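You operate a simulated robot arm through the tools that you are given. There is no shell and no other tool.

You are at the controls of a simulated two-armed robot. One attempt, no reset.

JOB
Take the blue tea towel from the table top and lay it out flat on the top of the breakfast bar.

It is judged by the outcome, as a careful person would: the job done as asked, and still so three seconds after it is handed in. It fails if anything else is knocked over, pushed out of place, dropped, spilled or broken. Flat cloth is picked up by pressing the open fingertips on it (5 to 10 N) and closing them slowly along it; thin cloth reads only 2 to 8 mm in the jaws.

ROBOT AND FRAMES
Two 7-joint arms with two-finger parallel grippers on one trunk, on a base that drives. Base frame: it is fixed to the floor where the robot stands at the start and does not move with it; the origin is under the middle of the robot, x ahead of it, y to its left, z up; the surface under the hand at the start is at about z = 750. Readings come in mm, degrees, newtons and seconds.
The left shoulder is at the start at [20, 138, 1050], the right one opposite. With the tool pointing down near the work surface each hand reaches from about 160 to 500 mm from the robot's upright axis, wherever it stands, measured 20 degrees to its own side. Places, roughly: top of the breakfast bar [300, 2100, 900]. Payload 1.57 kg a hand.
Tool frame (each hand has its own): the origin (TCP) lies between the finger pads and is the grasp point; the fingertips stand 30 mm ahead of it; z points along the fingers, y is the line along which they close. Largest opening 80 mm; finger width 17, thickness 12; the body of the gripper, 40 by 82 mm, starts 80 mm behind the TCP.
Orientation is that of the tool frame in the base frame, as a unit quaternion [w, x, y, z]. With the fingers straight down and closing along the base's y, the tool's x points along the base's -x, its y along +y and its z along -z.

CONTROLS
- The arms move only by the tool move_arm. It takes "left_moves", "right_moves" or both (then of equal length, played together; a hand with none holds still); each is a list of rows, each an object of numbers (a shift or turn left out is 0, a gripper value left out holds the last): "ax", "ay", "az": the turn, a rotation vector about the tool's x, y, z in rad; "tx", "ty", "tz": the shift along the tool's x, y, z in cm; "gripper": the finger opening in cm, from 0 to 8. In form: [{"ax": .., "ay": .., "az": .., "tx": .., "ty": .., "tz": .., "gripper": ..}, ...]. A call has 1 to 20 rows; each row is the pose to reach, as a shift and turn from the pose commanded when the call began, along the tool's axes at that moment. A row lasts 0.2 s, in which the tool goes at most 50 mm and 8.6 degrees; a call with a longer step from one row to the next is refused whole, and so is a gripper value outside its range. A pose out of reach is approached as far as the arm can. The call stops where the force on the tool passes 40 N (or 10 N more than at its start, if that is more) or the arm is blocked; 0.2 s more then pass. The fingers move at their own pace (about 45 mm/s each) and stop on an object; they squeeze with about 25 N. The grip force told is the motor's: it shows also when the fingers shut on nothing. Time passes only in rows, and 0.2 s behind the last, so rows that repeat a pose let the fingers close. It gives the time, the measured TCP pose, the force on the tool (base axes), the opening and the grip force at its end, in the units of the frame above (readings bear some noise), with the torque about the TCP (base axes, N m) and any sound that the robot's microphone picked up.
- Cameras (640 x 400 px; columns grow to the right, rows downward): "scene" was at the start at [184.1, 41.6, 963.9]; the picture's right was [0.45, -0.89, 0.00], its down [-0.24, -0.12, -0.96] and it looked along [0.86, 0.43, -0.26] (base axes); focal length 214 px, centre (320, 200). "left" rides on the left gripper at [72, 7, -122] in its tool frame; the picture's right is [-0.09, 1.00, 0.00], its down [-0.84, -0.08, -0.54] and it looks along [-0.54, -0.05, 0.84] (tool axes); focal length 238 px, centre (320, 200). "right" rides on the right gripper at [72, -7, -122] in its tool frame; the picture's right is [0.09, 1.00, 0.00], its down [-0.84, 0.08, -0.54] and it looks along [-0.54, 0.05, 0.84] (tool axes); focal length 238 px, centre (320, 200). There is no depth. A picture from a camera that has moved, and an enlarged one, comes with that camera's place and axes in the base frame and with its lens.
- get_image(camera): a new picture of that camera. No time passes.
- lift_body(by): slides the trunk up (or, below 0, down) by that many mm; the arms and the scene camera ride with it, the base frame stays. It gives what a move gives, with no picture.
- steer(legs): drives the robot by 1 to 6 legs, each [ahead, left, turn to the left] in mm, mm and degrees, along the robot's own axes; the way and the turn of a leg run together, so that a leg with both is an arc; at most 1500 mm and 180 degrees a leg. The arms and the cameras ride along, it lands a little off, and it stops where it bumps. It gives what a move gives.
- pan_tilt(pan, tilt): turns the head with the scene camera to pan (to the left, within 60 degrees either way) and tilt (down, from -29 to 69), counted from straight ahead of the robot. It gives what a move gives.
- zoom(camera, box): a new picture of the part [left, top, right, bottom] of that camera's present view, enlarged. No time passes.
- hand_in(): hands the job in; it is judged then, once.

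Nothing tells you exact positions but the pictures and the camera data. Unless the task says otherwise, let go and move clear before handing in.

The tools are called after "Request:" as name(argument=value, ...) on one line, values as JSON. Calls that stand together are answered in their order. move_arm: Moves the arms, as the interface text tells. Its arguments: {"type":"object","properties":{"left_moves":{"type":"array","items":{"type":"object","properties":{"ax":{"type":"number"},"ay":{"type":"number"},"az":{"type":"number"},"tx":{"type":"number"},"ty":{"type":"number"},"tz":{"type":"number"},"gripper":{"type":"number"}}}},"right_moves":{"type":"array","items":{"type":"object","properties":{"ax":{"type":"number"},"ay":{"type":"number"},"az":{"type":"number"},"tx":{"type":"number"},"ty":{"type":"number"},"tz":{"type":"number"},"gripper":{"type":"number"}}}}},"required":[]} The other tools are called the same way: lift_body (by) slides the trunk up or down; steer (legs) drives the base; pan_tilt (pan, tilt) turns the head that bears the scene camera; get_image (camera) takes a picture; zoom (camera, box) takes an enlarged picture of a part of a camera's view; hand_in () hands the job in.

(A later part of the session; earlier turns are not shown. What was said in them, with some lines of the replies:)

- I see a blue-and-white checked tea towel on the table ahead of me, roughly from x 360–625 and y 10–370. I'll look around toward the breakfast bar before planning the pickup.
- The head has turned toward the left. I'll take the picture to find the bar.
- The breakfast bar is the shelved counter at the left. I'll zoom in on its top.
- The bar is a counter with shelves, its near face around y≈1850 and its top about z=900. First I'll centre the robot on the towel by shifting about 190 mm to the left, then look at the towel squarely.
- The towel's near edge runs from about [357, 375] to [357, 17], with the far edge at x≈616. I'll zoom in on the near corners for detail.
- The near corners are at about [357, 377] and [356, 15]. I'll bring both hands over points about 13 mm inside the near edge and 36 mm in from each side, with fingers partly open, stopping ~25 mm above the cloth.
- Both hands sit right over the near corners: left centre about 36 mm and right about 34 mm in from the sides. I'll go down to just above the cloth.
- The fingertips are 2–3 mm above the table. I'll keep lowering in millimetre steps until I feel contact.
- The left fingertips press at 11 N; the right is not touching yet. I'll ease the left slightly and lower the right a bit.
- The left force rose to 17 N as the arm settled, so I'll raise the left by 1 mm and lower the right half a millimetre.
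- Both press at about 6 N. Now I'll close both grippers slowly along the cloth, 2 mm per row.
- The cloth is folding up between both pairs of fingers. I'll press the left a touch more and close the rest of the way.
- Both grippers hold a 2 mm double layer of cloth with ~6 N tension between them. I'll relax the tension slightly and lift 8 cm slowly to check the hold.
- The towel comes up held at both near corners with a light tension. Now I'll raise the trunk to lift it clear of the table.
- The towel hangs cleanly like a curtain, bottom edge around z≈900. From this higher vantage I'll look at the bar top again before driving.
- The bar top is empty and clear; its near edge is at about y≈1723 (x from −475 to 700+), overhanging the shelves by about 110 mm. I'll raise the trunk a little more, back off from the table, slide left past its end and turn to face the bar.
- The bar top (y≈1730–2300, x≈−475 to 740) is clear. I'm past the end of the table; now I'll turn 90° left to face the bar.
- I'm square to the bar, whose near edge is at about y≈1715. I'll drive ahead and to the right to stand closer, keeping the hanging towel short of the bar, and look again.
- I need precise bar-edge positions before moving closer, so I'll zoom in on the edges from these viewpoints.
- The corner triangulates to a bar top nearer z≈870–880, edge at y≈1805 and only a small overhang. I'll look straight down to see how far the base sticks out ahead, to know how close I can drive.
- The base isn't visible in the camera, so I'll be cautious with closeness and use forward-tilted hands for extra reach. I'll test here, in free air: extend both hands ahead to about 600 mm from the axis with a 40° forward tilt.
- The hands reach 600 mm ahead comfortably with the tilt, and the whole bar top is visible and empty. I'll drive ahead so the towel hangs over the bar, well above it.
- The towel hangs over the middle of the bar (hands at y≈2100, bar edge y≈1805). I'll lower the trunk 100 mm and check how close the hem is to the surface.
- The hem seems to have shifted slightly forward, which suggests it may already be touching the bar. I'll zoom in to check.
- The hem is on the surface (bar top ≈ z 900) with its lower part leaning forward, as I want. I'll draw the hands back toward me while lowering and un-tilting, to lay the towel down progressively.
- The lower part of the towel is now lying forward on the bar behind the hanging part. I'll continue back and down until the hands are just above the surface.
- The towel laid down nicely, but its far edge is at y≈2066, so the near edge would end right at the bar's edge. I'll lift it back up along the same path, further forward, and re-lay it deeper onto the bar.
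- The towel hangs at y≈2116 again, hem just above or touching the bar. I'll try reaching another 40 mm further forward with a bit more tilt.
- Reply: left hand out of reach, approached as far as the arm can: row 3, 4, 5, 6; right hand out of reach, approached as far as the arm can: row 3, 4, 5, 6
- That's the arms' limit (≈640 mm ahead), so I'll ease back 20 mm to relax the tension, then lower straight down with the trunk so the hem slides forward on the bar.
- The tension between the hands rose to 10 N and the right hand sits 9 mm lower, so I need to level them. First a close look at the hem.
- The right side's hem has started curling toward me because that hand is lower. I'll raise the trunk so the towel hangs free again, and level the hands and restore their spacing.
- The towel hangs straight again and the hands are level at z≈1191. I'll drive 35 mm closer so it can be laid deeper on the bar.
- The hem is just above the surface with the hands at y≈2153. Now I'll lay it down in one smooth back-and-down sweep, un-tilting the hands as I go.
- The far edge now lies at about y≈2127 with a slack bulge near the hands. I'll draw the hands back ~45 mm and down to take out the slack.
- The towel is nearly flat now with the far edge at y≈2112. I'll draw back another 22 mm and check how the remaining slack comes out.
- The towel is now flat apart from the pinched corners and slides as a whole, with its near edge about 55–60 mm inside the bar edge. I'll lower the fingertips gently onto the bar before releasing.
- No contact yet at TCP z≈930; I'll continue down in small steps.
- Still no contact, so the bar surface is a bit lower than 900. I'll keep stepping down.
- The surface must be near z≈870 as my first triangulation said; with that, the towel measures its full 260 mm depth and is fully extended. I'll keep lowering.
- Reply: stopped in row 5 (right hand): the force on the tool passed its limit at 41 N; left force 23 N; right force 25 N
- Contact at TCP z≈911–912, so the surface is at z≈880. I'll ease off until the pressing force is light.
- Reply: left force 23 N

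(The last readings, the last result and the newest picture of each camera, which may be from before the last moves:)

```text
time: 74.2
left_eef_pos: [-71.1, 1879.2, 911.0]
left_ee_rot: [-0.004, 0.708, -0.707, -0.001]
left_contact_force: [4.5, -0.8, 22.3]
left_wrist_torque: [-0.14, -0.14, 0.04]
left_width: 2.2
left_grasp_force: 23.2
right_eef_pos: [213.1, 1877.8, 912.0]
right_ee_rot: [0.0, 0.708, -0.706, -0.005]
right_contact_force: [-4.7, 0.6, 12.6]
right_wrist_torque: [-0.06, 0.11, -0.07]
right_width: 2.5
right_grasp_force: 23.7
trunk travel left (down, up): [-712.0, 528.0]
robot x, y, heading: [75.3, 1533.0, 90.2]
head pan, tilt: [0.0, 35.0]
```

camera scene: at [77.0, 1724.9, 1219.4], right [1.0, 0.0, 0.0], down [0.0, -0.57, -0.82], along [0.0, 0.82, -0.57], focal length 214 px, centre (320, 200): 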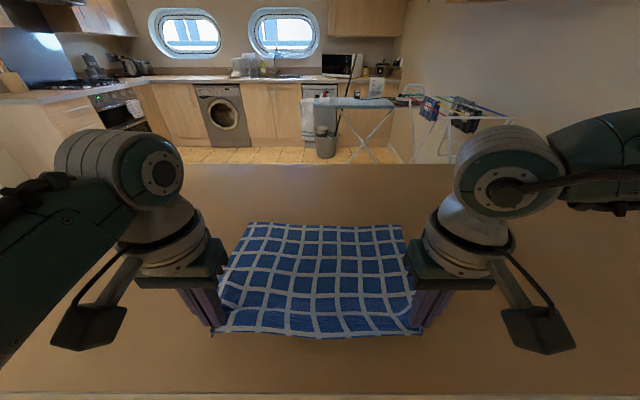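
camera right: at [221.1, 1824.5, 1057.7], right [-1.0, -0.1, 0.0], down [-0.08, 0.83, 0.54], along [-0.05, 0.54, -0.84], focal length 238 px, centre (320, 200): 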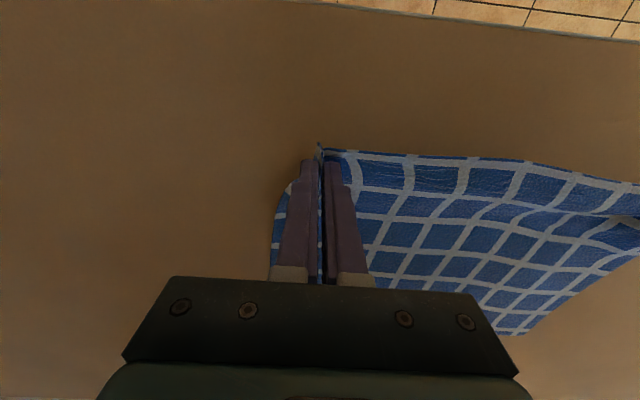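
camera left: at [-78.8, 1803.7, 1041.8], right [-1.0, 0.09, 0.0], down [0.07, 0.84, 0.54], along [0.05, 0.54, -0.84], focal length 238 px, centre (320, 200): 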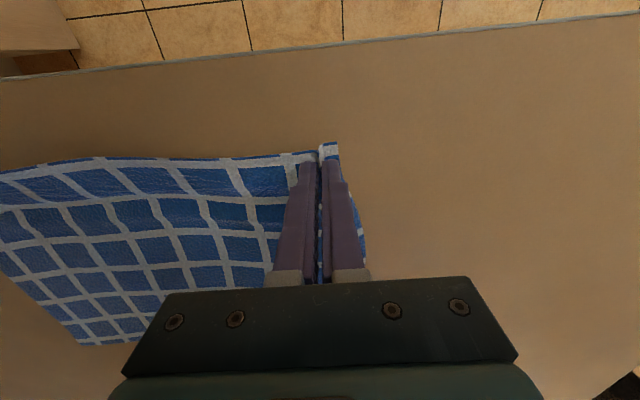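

Request:
move_arm(left_moves=[{"tz": -0.07}, {"tz": -0.13}, {"tz": -0.13}], right_moves=[{"tz": -0.04}, {"tz": -0.06}, {"tz": -0.06}])

Request:
get_image(camera="left")

Request:
get_image(camera="right")

Request:
zoom(camera="scene", box=[190, 195, 450, 357])

```text
time: 75.0
left_eef_pos: [-71.8, 1875.1, 911.6]
left_ee_rot: [-0.002, 0.708, -0.706, -0.002]
left_contact_force: [3.8, 1.6, 7.6]
left_wrist_torque: [0.02, -0.11, 0.03]
left_width: 2.0
left_grasp_force: 23.7
right_eef_pos: [213.2, 1876.0, 912.4]
right_ee_rot: [-0.001, 0.709, -0.705, -0.002]
right_contact_force: [-4.5, 0.9, 1.3]
right_wrist_torque: [0.02, 0.09, -0.04]
right_width: 2.2
right_grasp_force: 23.8
trunk travel left (down, up): [-712.0, 528.0]
robot x, y, heading: [77.1, 1539.8, 90.3]
head pan, tilt: [0.0, 35.0]
```

```text
taken
camera left: at [-78.5, 1804.2, 1033.2], right [-1.0, 0.09, 0.0], down [0.07, 0.83, 0.55], along [0.05, 0.54, -0.84], focal length 238 px, centre (320, 200)
```

left: 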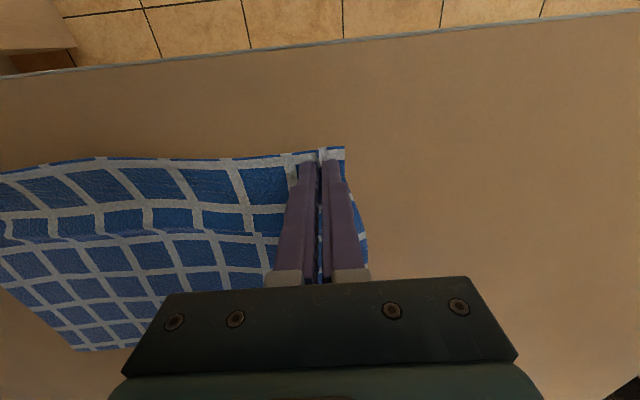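

```text
taken
camera right: at [220.4, 1805.4, 1033.4], right [-1.0, -0.1, 0.0], down [-0.08, 0.83, 0.55], along [-0.05, 0.54, -0.84], focal length 238 px, centre (320, 200)
```

right: 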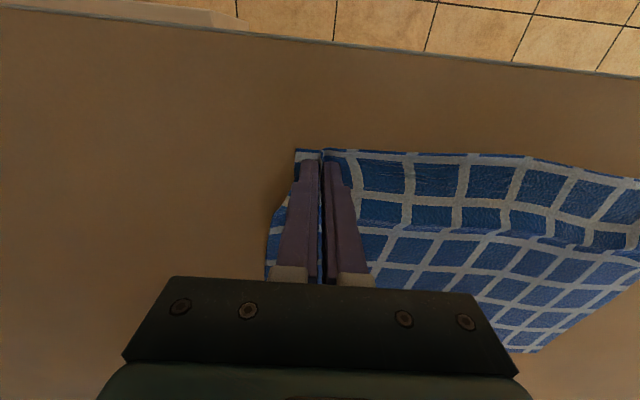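

```text
2.46 times, centred on (320, 276) of scene
camera zoom: at [76.9, 1725.5, 1219.4], right [1.0, 0.0, 0.0], down [0.0, -0.57, -0.82], along [0.0, 0.82, -0.57], focal length 528 px, centre (320, 13)
```

zoom: 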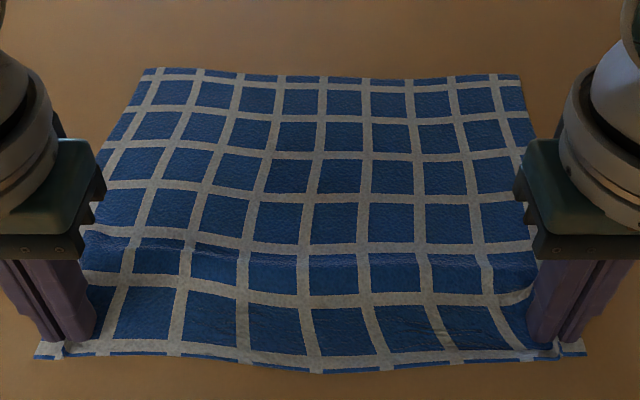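

Both fingertips rest lightly on the bar, but lowering them left a small ridge across the second row of squares. I'll draw the hands back ~18 mm just above the surface to stretch it out.

Request:
move_arm(left_moves=[{"tz": -0.1, "tx": 0.2}, {"tz": -0.1, "tx": 0.5}, {"tz": -0.1, "tx": 0.8}, {"tz": -0.1, "tx": 1.1}, {"tz": -0.1, "tx": 1.4}, {"tz": -0.1, "tx": 1.7}, {"tz": -0.1, "tx": 1.7}], right_moves=[{"tz": -0.03, "tx": 0.2}, {"tz": -0.03, "tx": 0.5}, {"tz": -0.03, "tx": 0.8}, {"tz": -0.03, "tx": 1.1}, {"tz": -0.03, "tx": 1.4}, {"tz": -0.03, "tx": 1.7}, {"tz": -0.03, "tx": 1.7}])

Request:
zoom(camera="scene", box=[190, 195, 450, 357])

Request:
get_image(camera="left")

Request:
get_image(camera="right")

```text
time: 76.6
left_eef_pos: [-73.3, 1858.8, 912.7]
left_ee_rot: [-0.003, 0.708, -0.706, -0.001]
left_contact_force: [4.7, -0.5, 0.5]
left_wrist_torque: [0.01, -0.12, 0.03]
left_width: 2.3
left_grasp_force: 23.9
right_eef_pos: [213.0, 1857.7, 912.0]
right_ee_rot: [0.001, 0.709, -0.705, -0.002]
right_contact_force: [-3.5, -0.3, 0.5]
right_wrist_torque: [0.0, 0.13, -0.09]
right_width: 2.5
right_grasp_force: 23.5
trunk travel left (down, up): [-712.0, 528.0]
robot x, y, heading: [76.8, 1537.7, 90.2]
head pan, tilt: [0.0, 35.0]
```

```text
2.46 times, centred on (320, 276) of scene
camera zoom: at [77.0, 1724.8, 1219.4], right [1.0, 0.0, 0.0], down [0.0, -0.57, -0.82], along [0.0, 0.82, -0.57], focal length 528 px, centre (320, 13)
```

zoom: 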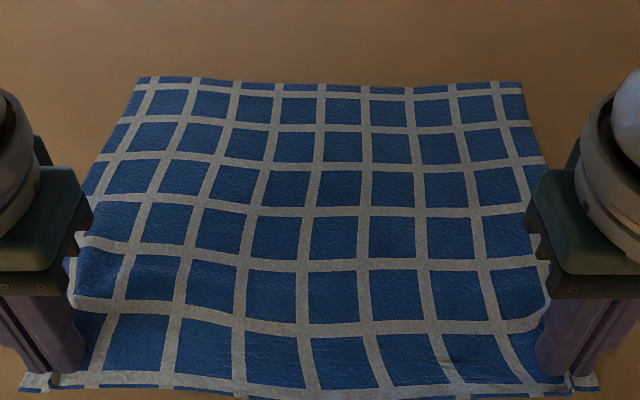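

```text
taken
camera left: at [-78.8, 1786.5, 1034.1], right [-1.0, 0.09, 0.0], down [0.07, 0.83, 0.55], along [0.05, 0.54, -0.84], focal length 238 px, centre (320, 200)
```

left: 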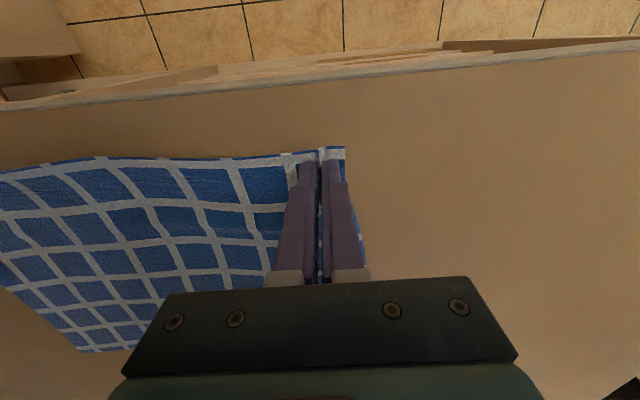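

```text
taken
camera right: at [220.6, 1786.9, 1033.6], right [-1.0, -0.1, 0.0], down [-0.08, 0.83, 0.55], along [-0.05, 0.54, -0.84], focal length 238 px, centre (320, 200)
```

right: 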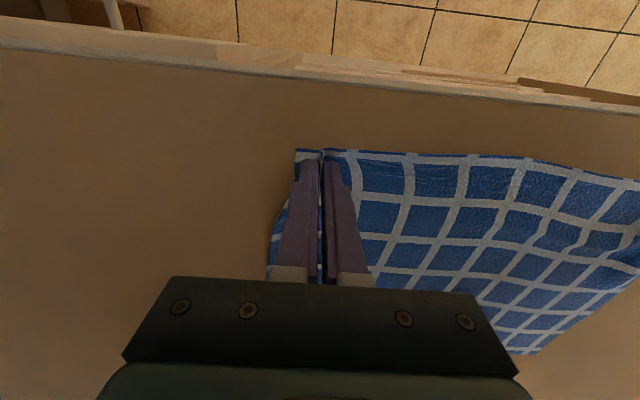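

The ridge is gone; the near edge is about 40 mm inside the bar edge. I'll press lightly so that opening the fingers outward will spread the pinched pleats.

Request:
move_arm(left_moves=[{"tz": 0.06}, {"tz": 0.1}, {"tz": 0.1}], right_moves=[{"tz": 0.04}, {"tz": 0.08}, {"tz": 0.08}])

```text
time: 77.4
left_eef_pos: [-71.4, 1859.2, 911.4]
left_ee_rot: [-0.002, 0.708, -0.706, -0.001]
left_contact_force: [3.4, -1.1, 0.3]
left_wrist_torque: [0.0, -0.15, 0.02]
left_width: 2.1
left_grasp_force: 23.8
right_eef_pos: [213.2, 1858.2, 911.7]
right_ee_rot: [-0.001, 0.709, -0.705, -0.004]
right_contact_force: [-4.5, -3.3, 13.4]
right_wrist_torque: [-0.09, 0.05, -0.04]
right_width: 2.1
right_grasp_force: 24.1
trunk travel left (down, up): [-712.0, 528.0]
robot x, y, heading: [73.9, 1537.5, 90.1]
head pan, tilt: [0.0, 35.0]
```

Request:
move_arm(left_moves=[{"tz": 0.04}, {"tz": 0.07}, {"tz": 0.07}], right_moves=[{"tz": -0.04}, {"tz": -0.06}, {"tz": -0.06}])

```text
time: 78.2
left_eef_pos: [-72.6, 1859.7, 911.9]
left_ee_rot: [-0.002, 0.708, -0.706, -0.001]
left_contact_force: [2.4, -0.4, 3.5]
left_wrist_torque: [0.0, -0.09, -0.02]
left_width: 2.1
left_grasp_force: 23.5
right_eef_pos: [213.3, 1859.7, 912.7]
right_ee_rot: [0.0, 0.708, -0.706, -0.003]
right_contact_force: [-2.1, -2.7, 13.8]
right_wrist_torque: [-0.13, 0.04, -0.1]
right_width: 2.4
right_grasp_force: 23.6
trunk travel left (down, up): [-712.0, 528.0]
robot x, y, heading: [80.8, 1537.5, 90.0]
head pan, tilt: [0.0, 35.0]
```

Left presses at 3.5 N, right at 14 N; I'll ease the right and open both grippers slowly, shifting each hand outward so the inner fingers stay put and the outer ones spread the cloth.

Request:
move_arm(left_moves=[{"tz": 0.02, "gripper": 0.3, "ty": 0.1}, {"tz": 0.02, "gripper": 0.6, "ty": 0.25}, {"tz": 0.02, "gripper": 0.9, "ty": 0.4}, {"tz": 0.02, "gripper": 1.2, "ty": 0.55}, {"tz": 0.02, "gripper": 1.5, "ty": 0.7}, {"tz": 0.02, "gripper": 1.8, "ty": 0.85}, {"tz": 0.02, "gripper": 2.1, "ty": 1.0}, {"tz": 0.02, "gripper": 2.4, "ty": 1.15}, {"tz": 0.02, "gripper": 2.7, "ty": 1.3}, {"tz": 0.02, "gripper": 3.0, "ty": 1.45}, {"tz": 0.02, "gripper": 3.0, "ty": 1.45}], right_moves=[{"tz": -0.06, "gripper": 0.3, "ty": -0.1}, {"tz": -0.06, "gripper": 0.6, "ty": -0.25}, {"tz": -0.06, "gripper": 0.9, "ty": -0.4}, {"tz": -0.06, "gripper": 1.2, "ty": -0.55}, {"tz": -0.06, "gripper": 1.5, "ty": -0.7}, {"tz": -0.06, "gripper": 1.8, "ty": -0.85}, {"tz": -0.06, "gripper": 2.1, "ty": -1.0}, {"tz": -0.06, "gripper": 2.4, "ty": -1.15}, {"tz": -0.06, "gripper": 2.7, "ty": -1.3}, {"tz": -0.06, "gripper": 3.0, "ty": -1.45}, {"tz": -0.06, "gripper": 3.0, "ty": -1.45}])

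Request:
zoom(camera="scene", box=[190, 195, 450, 357])

Request:
get_image(camera="left")

Request:
get_image(camera="right")

```text
time: 80.6
left_eef_pos: [-87.2, 1859.5, 912.0]
left_ee_rot: [-0.003, 0.708, -0.706, -0.003]
left_contact_force: [2.3, 2.0, 12.5]
left_wrist_torque: [-0.02, 0.0, -0.02]
left_width: 23.8
left_grasp_force: 0.1
right_eef_pos: [227.3, 1861.0, 912.7]
right_ee_rot: [-0.001, 0.708, -0.706, -0.003]
right_contact_force: [-0.1, 0.7, -0.6]
right_wrist_torque: [-0.01, -0.02, -0.03]
right_width: 29.8
right_grasp_force: 0.1
trunk travel left (down, up): [-712.0, 528.0]
robot x, y, heading: [77.0, 1536.0, 90.1]
head pan, tilt: [0.0, 35.0]
```

```text
2.46 times, centred on (320, 276) of scene
camera zoom: at [77.0, 1725.5, 1219.6], right [1.0, 0.0, 0.0], down [0.0, -0.57, -0.82], along [0.0, 0.82, -0.57], focal length 528 px, centre (320, 13)
```

zoom: 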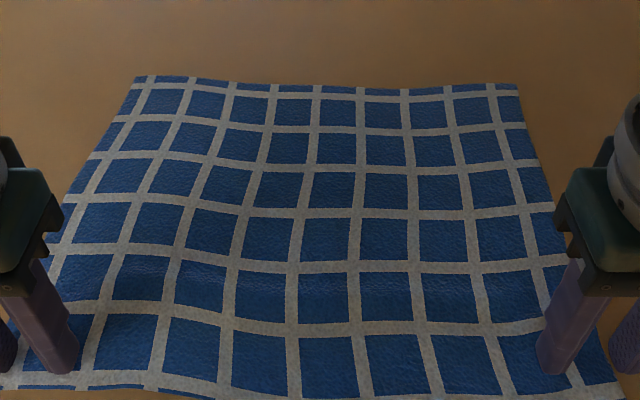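

```text
taken
camera left: at [-93.4, 1787.7, 1032.9], right [-1.0, 0.09, 0.0], down [0.07, 0.83, 0.55], along [0.05, 0.54, -0.84], focal length 238 px, centre (320, 200)
```

left: 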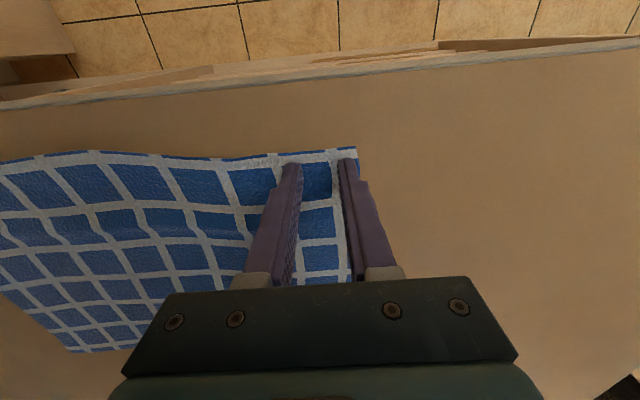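

```text
taken
camera right: at [235.0, 1789.0, 1033.7], right [-1.0, -0.1, 0.0], down [-0.08, 0.83, 0.55], along [-0.05, 0.54, -0.84], focal length 238 px, centre (320, 200)
```

right: 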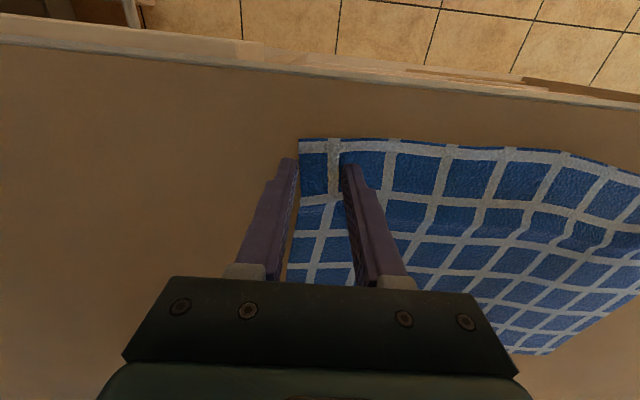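

Both corners are released and the pleats have opened out. I'll lift both hands straight up and clear, then inspect the towel.

Request:
move_arm(left_moves=[{"tz": -0.3}, {"tz": -1.0}, {"tz": -2.5}, {"tz": -4.5}, {"tz": -7.0}, {"tz": -10.0}, {"tz": -12.0}], right_moves=[{"tz": -0.3}, {"tz": -1.0}, {"tz": -2.5}, {"tz": -4.5}, {"tz": -7.0}, {"tz": -10.0}, {"tz": -12.0}])

Request:
pan_tilt(pan=0, tilt=50)

Request:
get_image(camera="scene")

Request:
get_image(camera="left")

Request:
get_image(camera="right")

```text
time: 82.2
left_eef_pos: [-87.6, 1857.1, 1032.1]
left_ee_rot: [-0.001, 0.708, -0.706, -0.001]
left_contact_force: [0.1, -1.3, 0.2]
left_wrist_torque: [0.0, -0.01, -0.04]
left_width: 29.9
left_grasp_force: 0.0
right_eef_pos: [226.4, 1857.3, 1032.0]
right_ee_rot: [0.0, 0.709, -0.706, -0.004]
right_contact_force: [0.1, 0.4, 0.0]
right_wrist_torque: [0.02, -0.03, -0.01]
right_width: 29.8
right_grasp_force: 0.0
trunk travel left (down, up): [-712.0, 528.0]
robot x, y, heading: [77.7, 1534.6, 90.2]
head pan, tilt: [0.0, 35.0]
```

```text
time: 83.0
left_eef_pos: [-87.1, 1857.4, 1031.6]
left_ee_rot: [-0.004, 0.708, -0.706, -0.002]
left_contact_force: [-0.1, 1.1, 0.4]
left_wrist_torque: [0.0, 0.01, 0.0]
left_width: 30.3
left_grasp_force: 0.1
right_eef_pos: [228.4, 1856.7, 1031.9]
right_ee_rot: [-0.001, 0.708, -0.706, -0.003]
right_contact_force: [0.3, -0.3, -0.4]
right_wrist_torque: [0.03, -0.01, 0.01]
right_width: 30.0
right_grasp_force: 0.1
trunk travel left (down, up): [-712.0, 528.0]
robot x, y, heading: [73.5, 1535.8, 90.3]
head pan, tilt: [0.0, 50.0]
```

```text
taken
camera scene: at [77.0, 1713.7, 1197.7], right [1.0, 0.0, 0.0], down [0.0, -0.77, -0.64], along [0.0, 0.64, -0.77], focal length 214 px, centre (320, 200)
```

scene: 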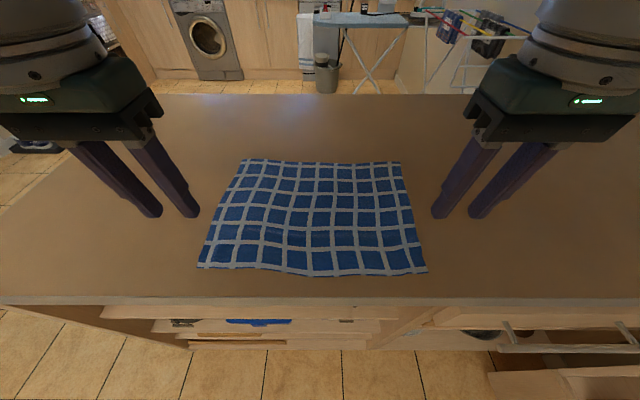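

```text
taken
camera left: at [-93.0, 1785.4, 1153.2], right [-1.0, 0.09, 0.0], down [0.07, 0.83, 0.55], along [0.05, 0.54, -0.84], focal length 238 px, centre (320, 200)
```

left: 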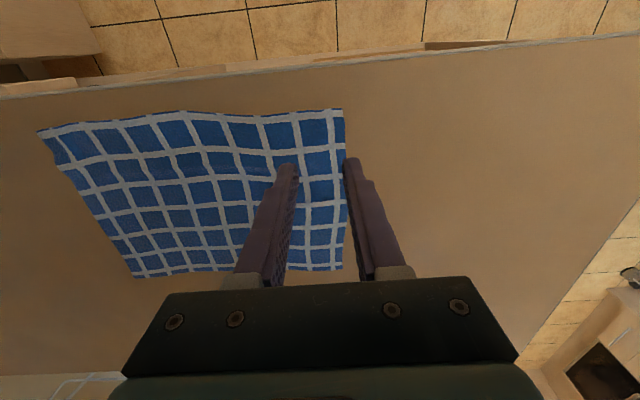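

```text
taken
camera right: at [235.8, 1786.1, 1152.8], right [-1.0, -0.1, 0.0], down [-0.08, 0.83, 0.55], along [-0.05, 0.54, -0.84], focal length 238 px, centre (320, 200)
```

right: 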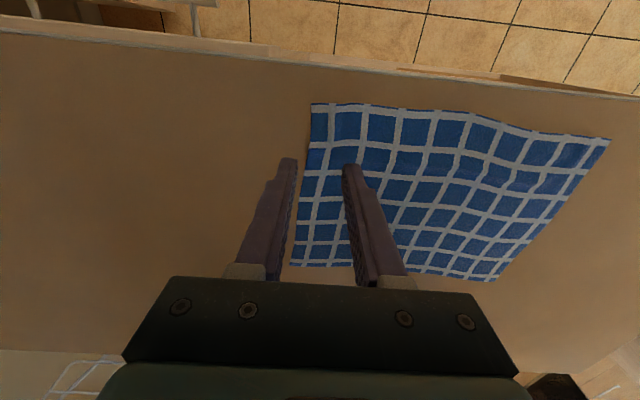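

The towel lies spread out on the bar top, fully inside its edges. I'll zoom in to check for wrinkles and folds.

Request:
zoom(camera="scene", box=[180, 140, 450, 309])

Request:
zoom(camera="right", box=[270, 60, 640, 291])

```text
2.37 times, centred on (315, 224) of scene
camera zoom: at [77.0, 1713.7, 1197.7], right [1.0, 0.0, 0.0], down [0.0, -0.77, -0.64], along [0.0, 0.64, -0.77], focal length 508 px, centre (332, 142)
```

zoom: 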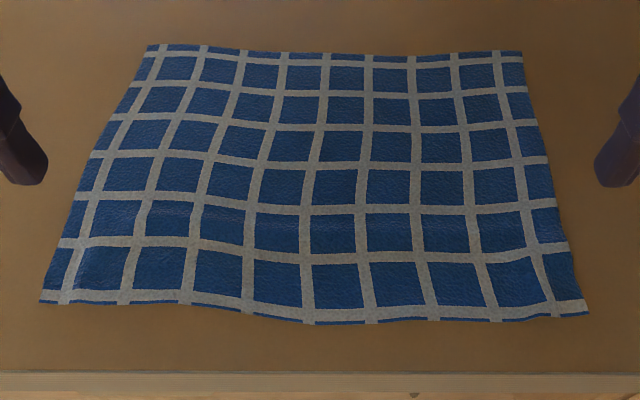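

```text
1.73 times, centred on (455, 176) of right
camera zoom: at [235.8, 1786.1, 1152.8], right [-1.0, -0.1, 0.0], down [-0.08, 0.83, 0.55], along [-0.05, 0.54, -0.84], focal length 412 px, centre (86, 242)
```

zoom: 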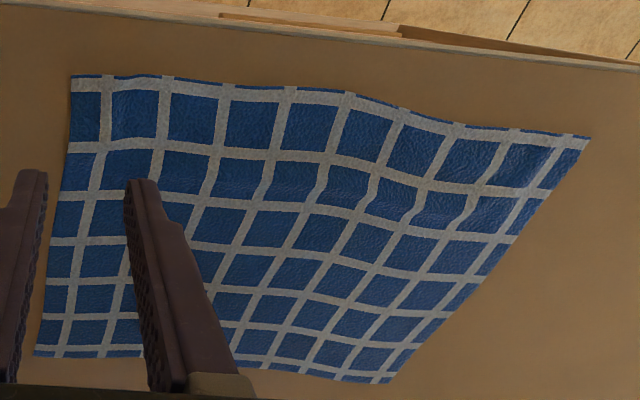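

The towel measures about 355 × 256 mm against its original 360 × 258, lies fully on the bar with the near edge ~40 mm inside, and has only faint ripples. I'll raise up and back away clear.

Request:
lift_body(by=120)

Request:
steer(legs=[[-200, 0, 0]])

Request:
pan_tilt(pan=0, tilt=38)

Request:
get_image(camera="scene")

Request:
zoom(camera="scene", box=[200, 130, 440, 280])

```text
time: 84.5
left_eef_pos: [-87.1, 1857.8, 1151.8]
left_ee_rot: [-0.003, 0.708, -0.706, -0.001]
left_contact_force: [0.7, -0.3, -0.1]
left_wrist_torque: [0.0, 0.02, 0.0]
left_width: 30.5
left_grasp_force: 0.0
right_eef_pos: [228.6, 1858.4, 1151.8]
right_ee_rot: [-0.001, 0.709, -0.706, -0.003]
right_contact_force: [0.2, -0.7, 0.3]
right_wrist_torque: [0.01, -0.03, -0.01]
right_width: 30.0
right_grasp_force: 0.0
trunk travel left (down, up): [-832.0, 408.0]
robot x, y, heading: [74.8, 1533.8, 90.2]
head pan, tilt: [0.0, 50.0]
```

```text
time: 86.0
left_eef_pos: [-86.1, 1661.2, 1153.0]
left_ee_rot: [-0.002, 0.709, -0.705, -0.001]
left_contact_force: [-0.8, 0.0, 1.0]
left_wrist_torque: [-0.01, -0.02, -0.01]
left_width: 29.9
left_grasp_force: 0.0
right_eef_pos: [229.2, 1663.2, 1152.6]
right_ee_rot: [-0.001, 0.708, -0.706, -0.004]
right_contact_force: [-0.2, 0.8, -0.4]
right_wrist_torque: [0.01, 0.0, 0.0]
right_width: 30.0
right_grasp_force: 0.1
trunk travel left (down, up): [-832.0, 408.0]
robot x, y, heading: [79.4, 1345.8, 90.2]
head pan, tilt: [0.0, 50.0]
```

```text
time: 86.8
left_eef_pos: [-85.8, 1662.7, 1152.0]
left_ee_rot: [-0.003, 0.709, -0.705, -0.001]
left_contact_force: [1.5, -0.4, 0.9]
left_wrist_torque: [0.04, -0.02, -0.03]
left_width: 30.1
left_grasp_force: 0.0
right_eef_pos: [229.7, 1663.4, 1151.7]
right_ee_rot: [0.0, 0.708, -0.706, -0.004]
right_contact_force: [0.5, -0.7, -0.6]
right_wrist_torque: [0.01, -0.02, 0.04]
right_width: 30.1
right_grasp_force: 0.0
trunk travel left (down, up): [-832.0, 408.0]
robot x, y, heading: [76.2, 1339.9, 90.4]
head pan, tilt: [0.0, 38.0]
```

```text
taken
camera scene: at [77.8, 1528.2, 1334.8], right [1.0, 0.0, 0.0], down [0.0, -0.62, -0.79], along [0.0, 0.79, -0.62], focal length 214 px, centre (320, 200)
```

scene: 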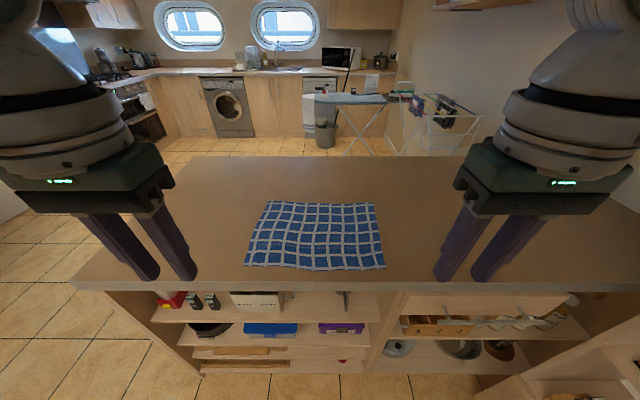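

```text
2.67 times, centred on (320, 205) of scene
camera zoom: at [77.8, 1528.2, 1334.8], right [1.0, 0.0, 0.0], down [0.0, -0.62, -0.79], along [0.0, 0.79, -0.62], focal length 572 px, centre (320, 187)
```

zoom: 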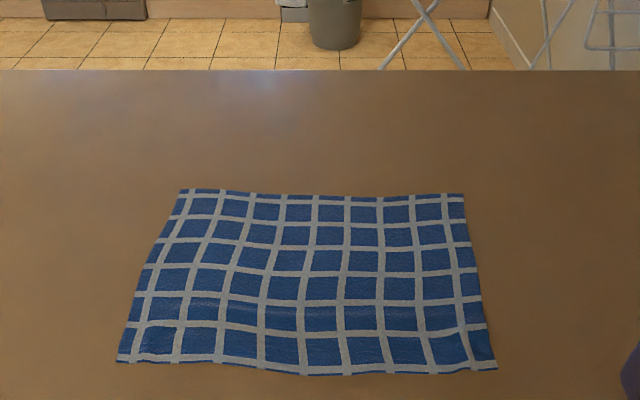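

The towel lies open and flat on the breakfast bar, clear of all edges; the shelf items below look undisturbed, and both hands are empty and well clear. I'm handing the job in.

Request:
hand_in()

```text
The job is handed in.
```

The blue tea towel is laid out on top of the breakfast bar and the job is handed in. It is fully open with no folds, and I saw only faint ripples of a few millimetres.

- **Position:** it covers about 355 × 256 mm, against roughly 360 × 258 mm on the table. Its near edge is about 40 mm inside the edge of the bar.
- **Redo:** my first laying would have put the near edge right at the bar's edge. I lifted the towel and laid it again further in.
- **Surroundings:** the items on the shelves under the bar look undisturbed. I kept the towel and hands away from the other things on the table, but did not look back at it afterwards.
- **Robot:** both hands are empty and raised, and the robot has backed about 200 mm away from the bar.
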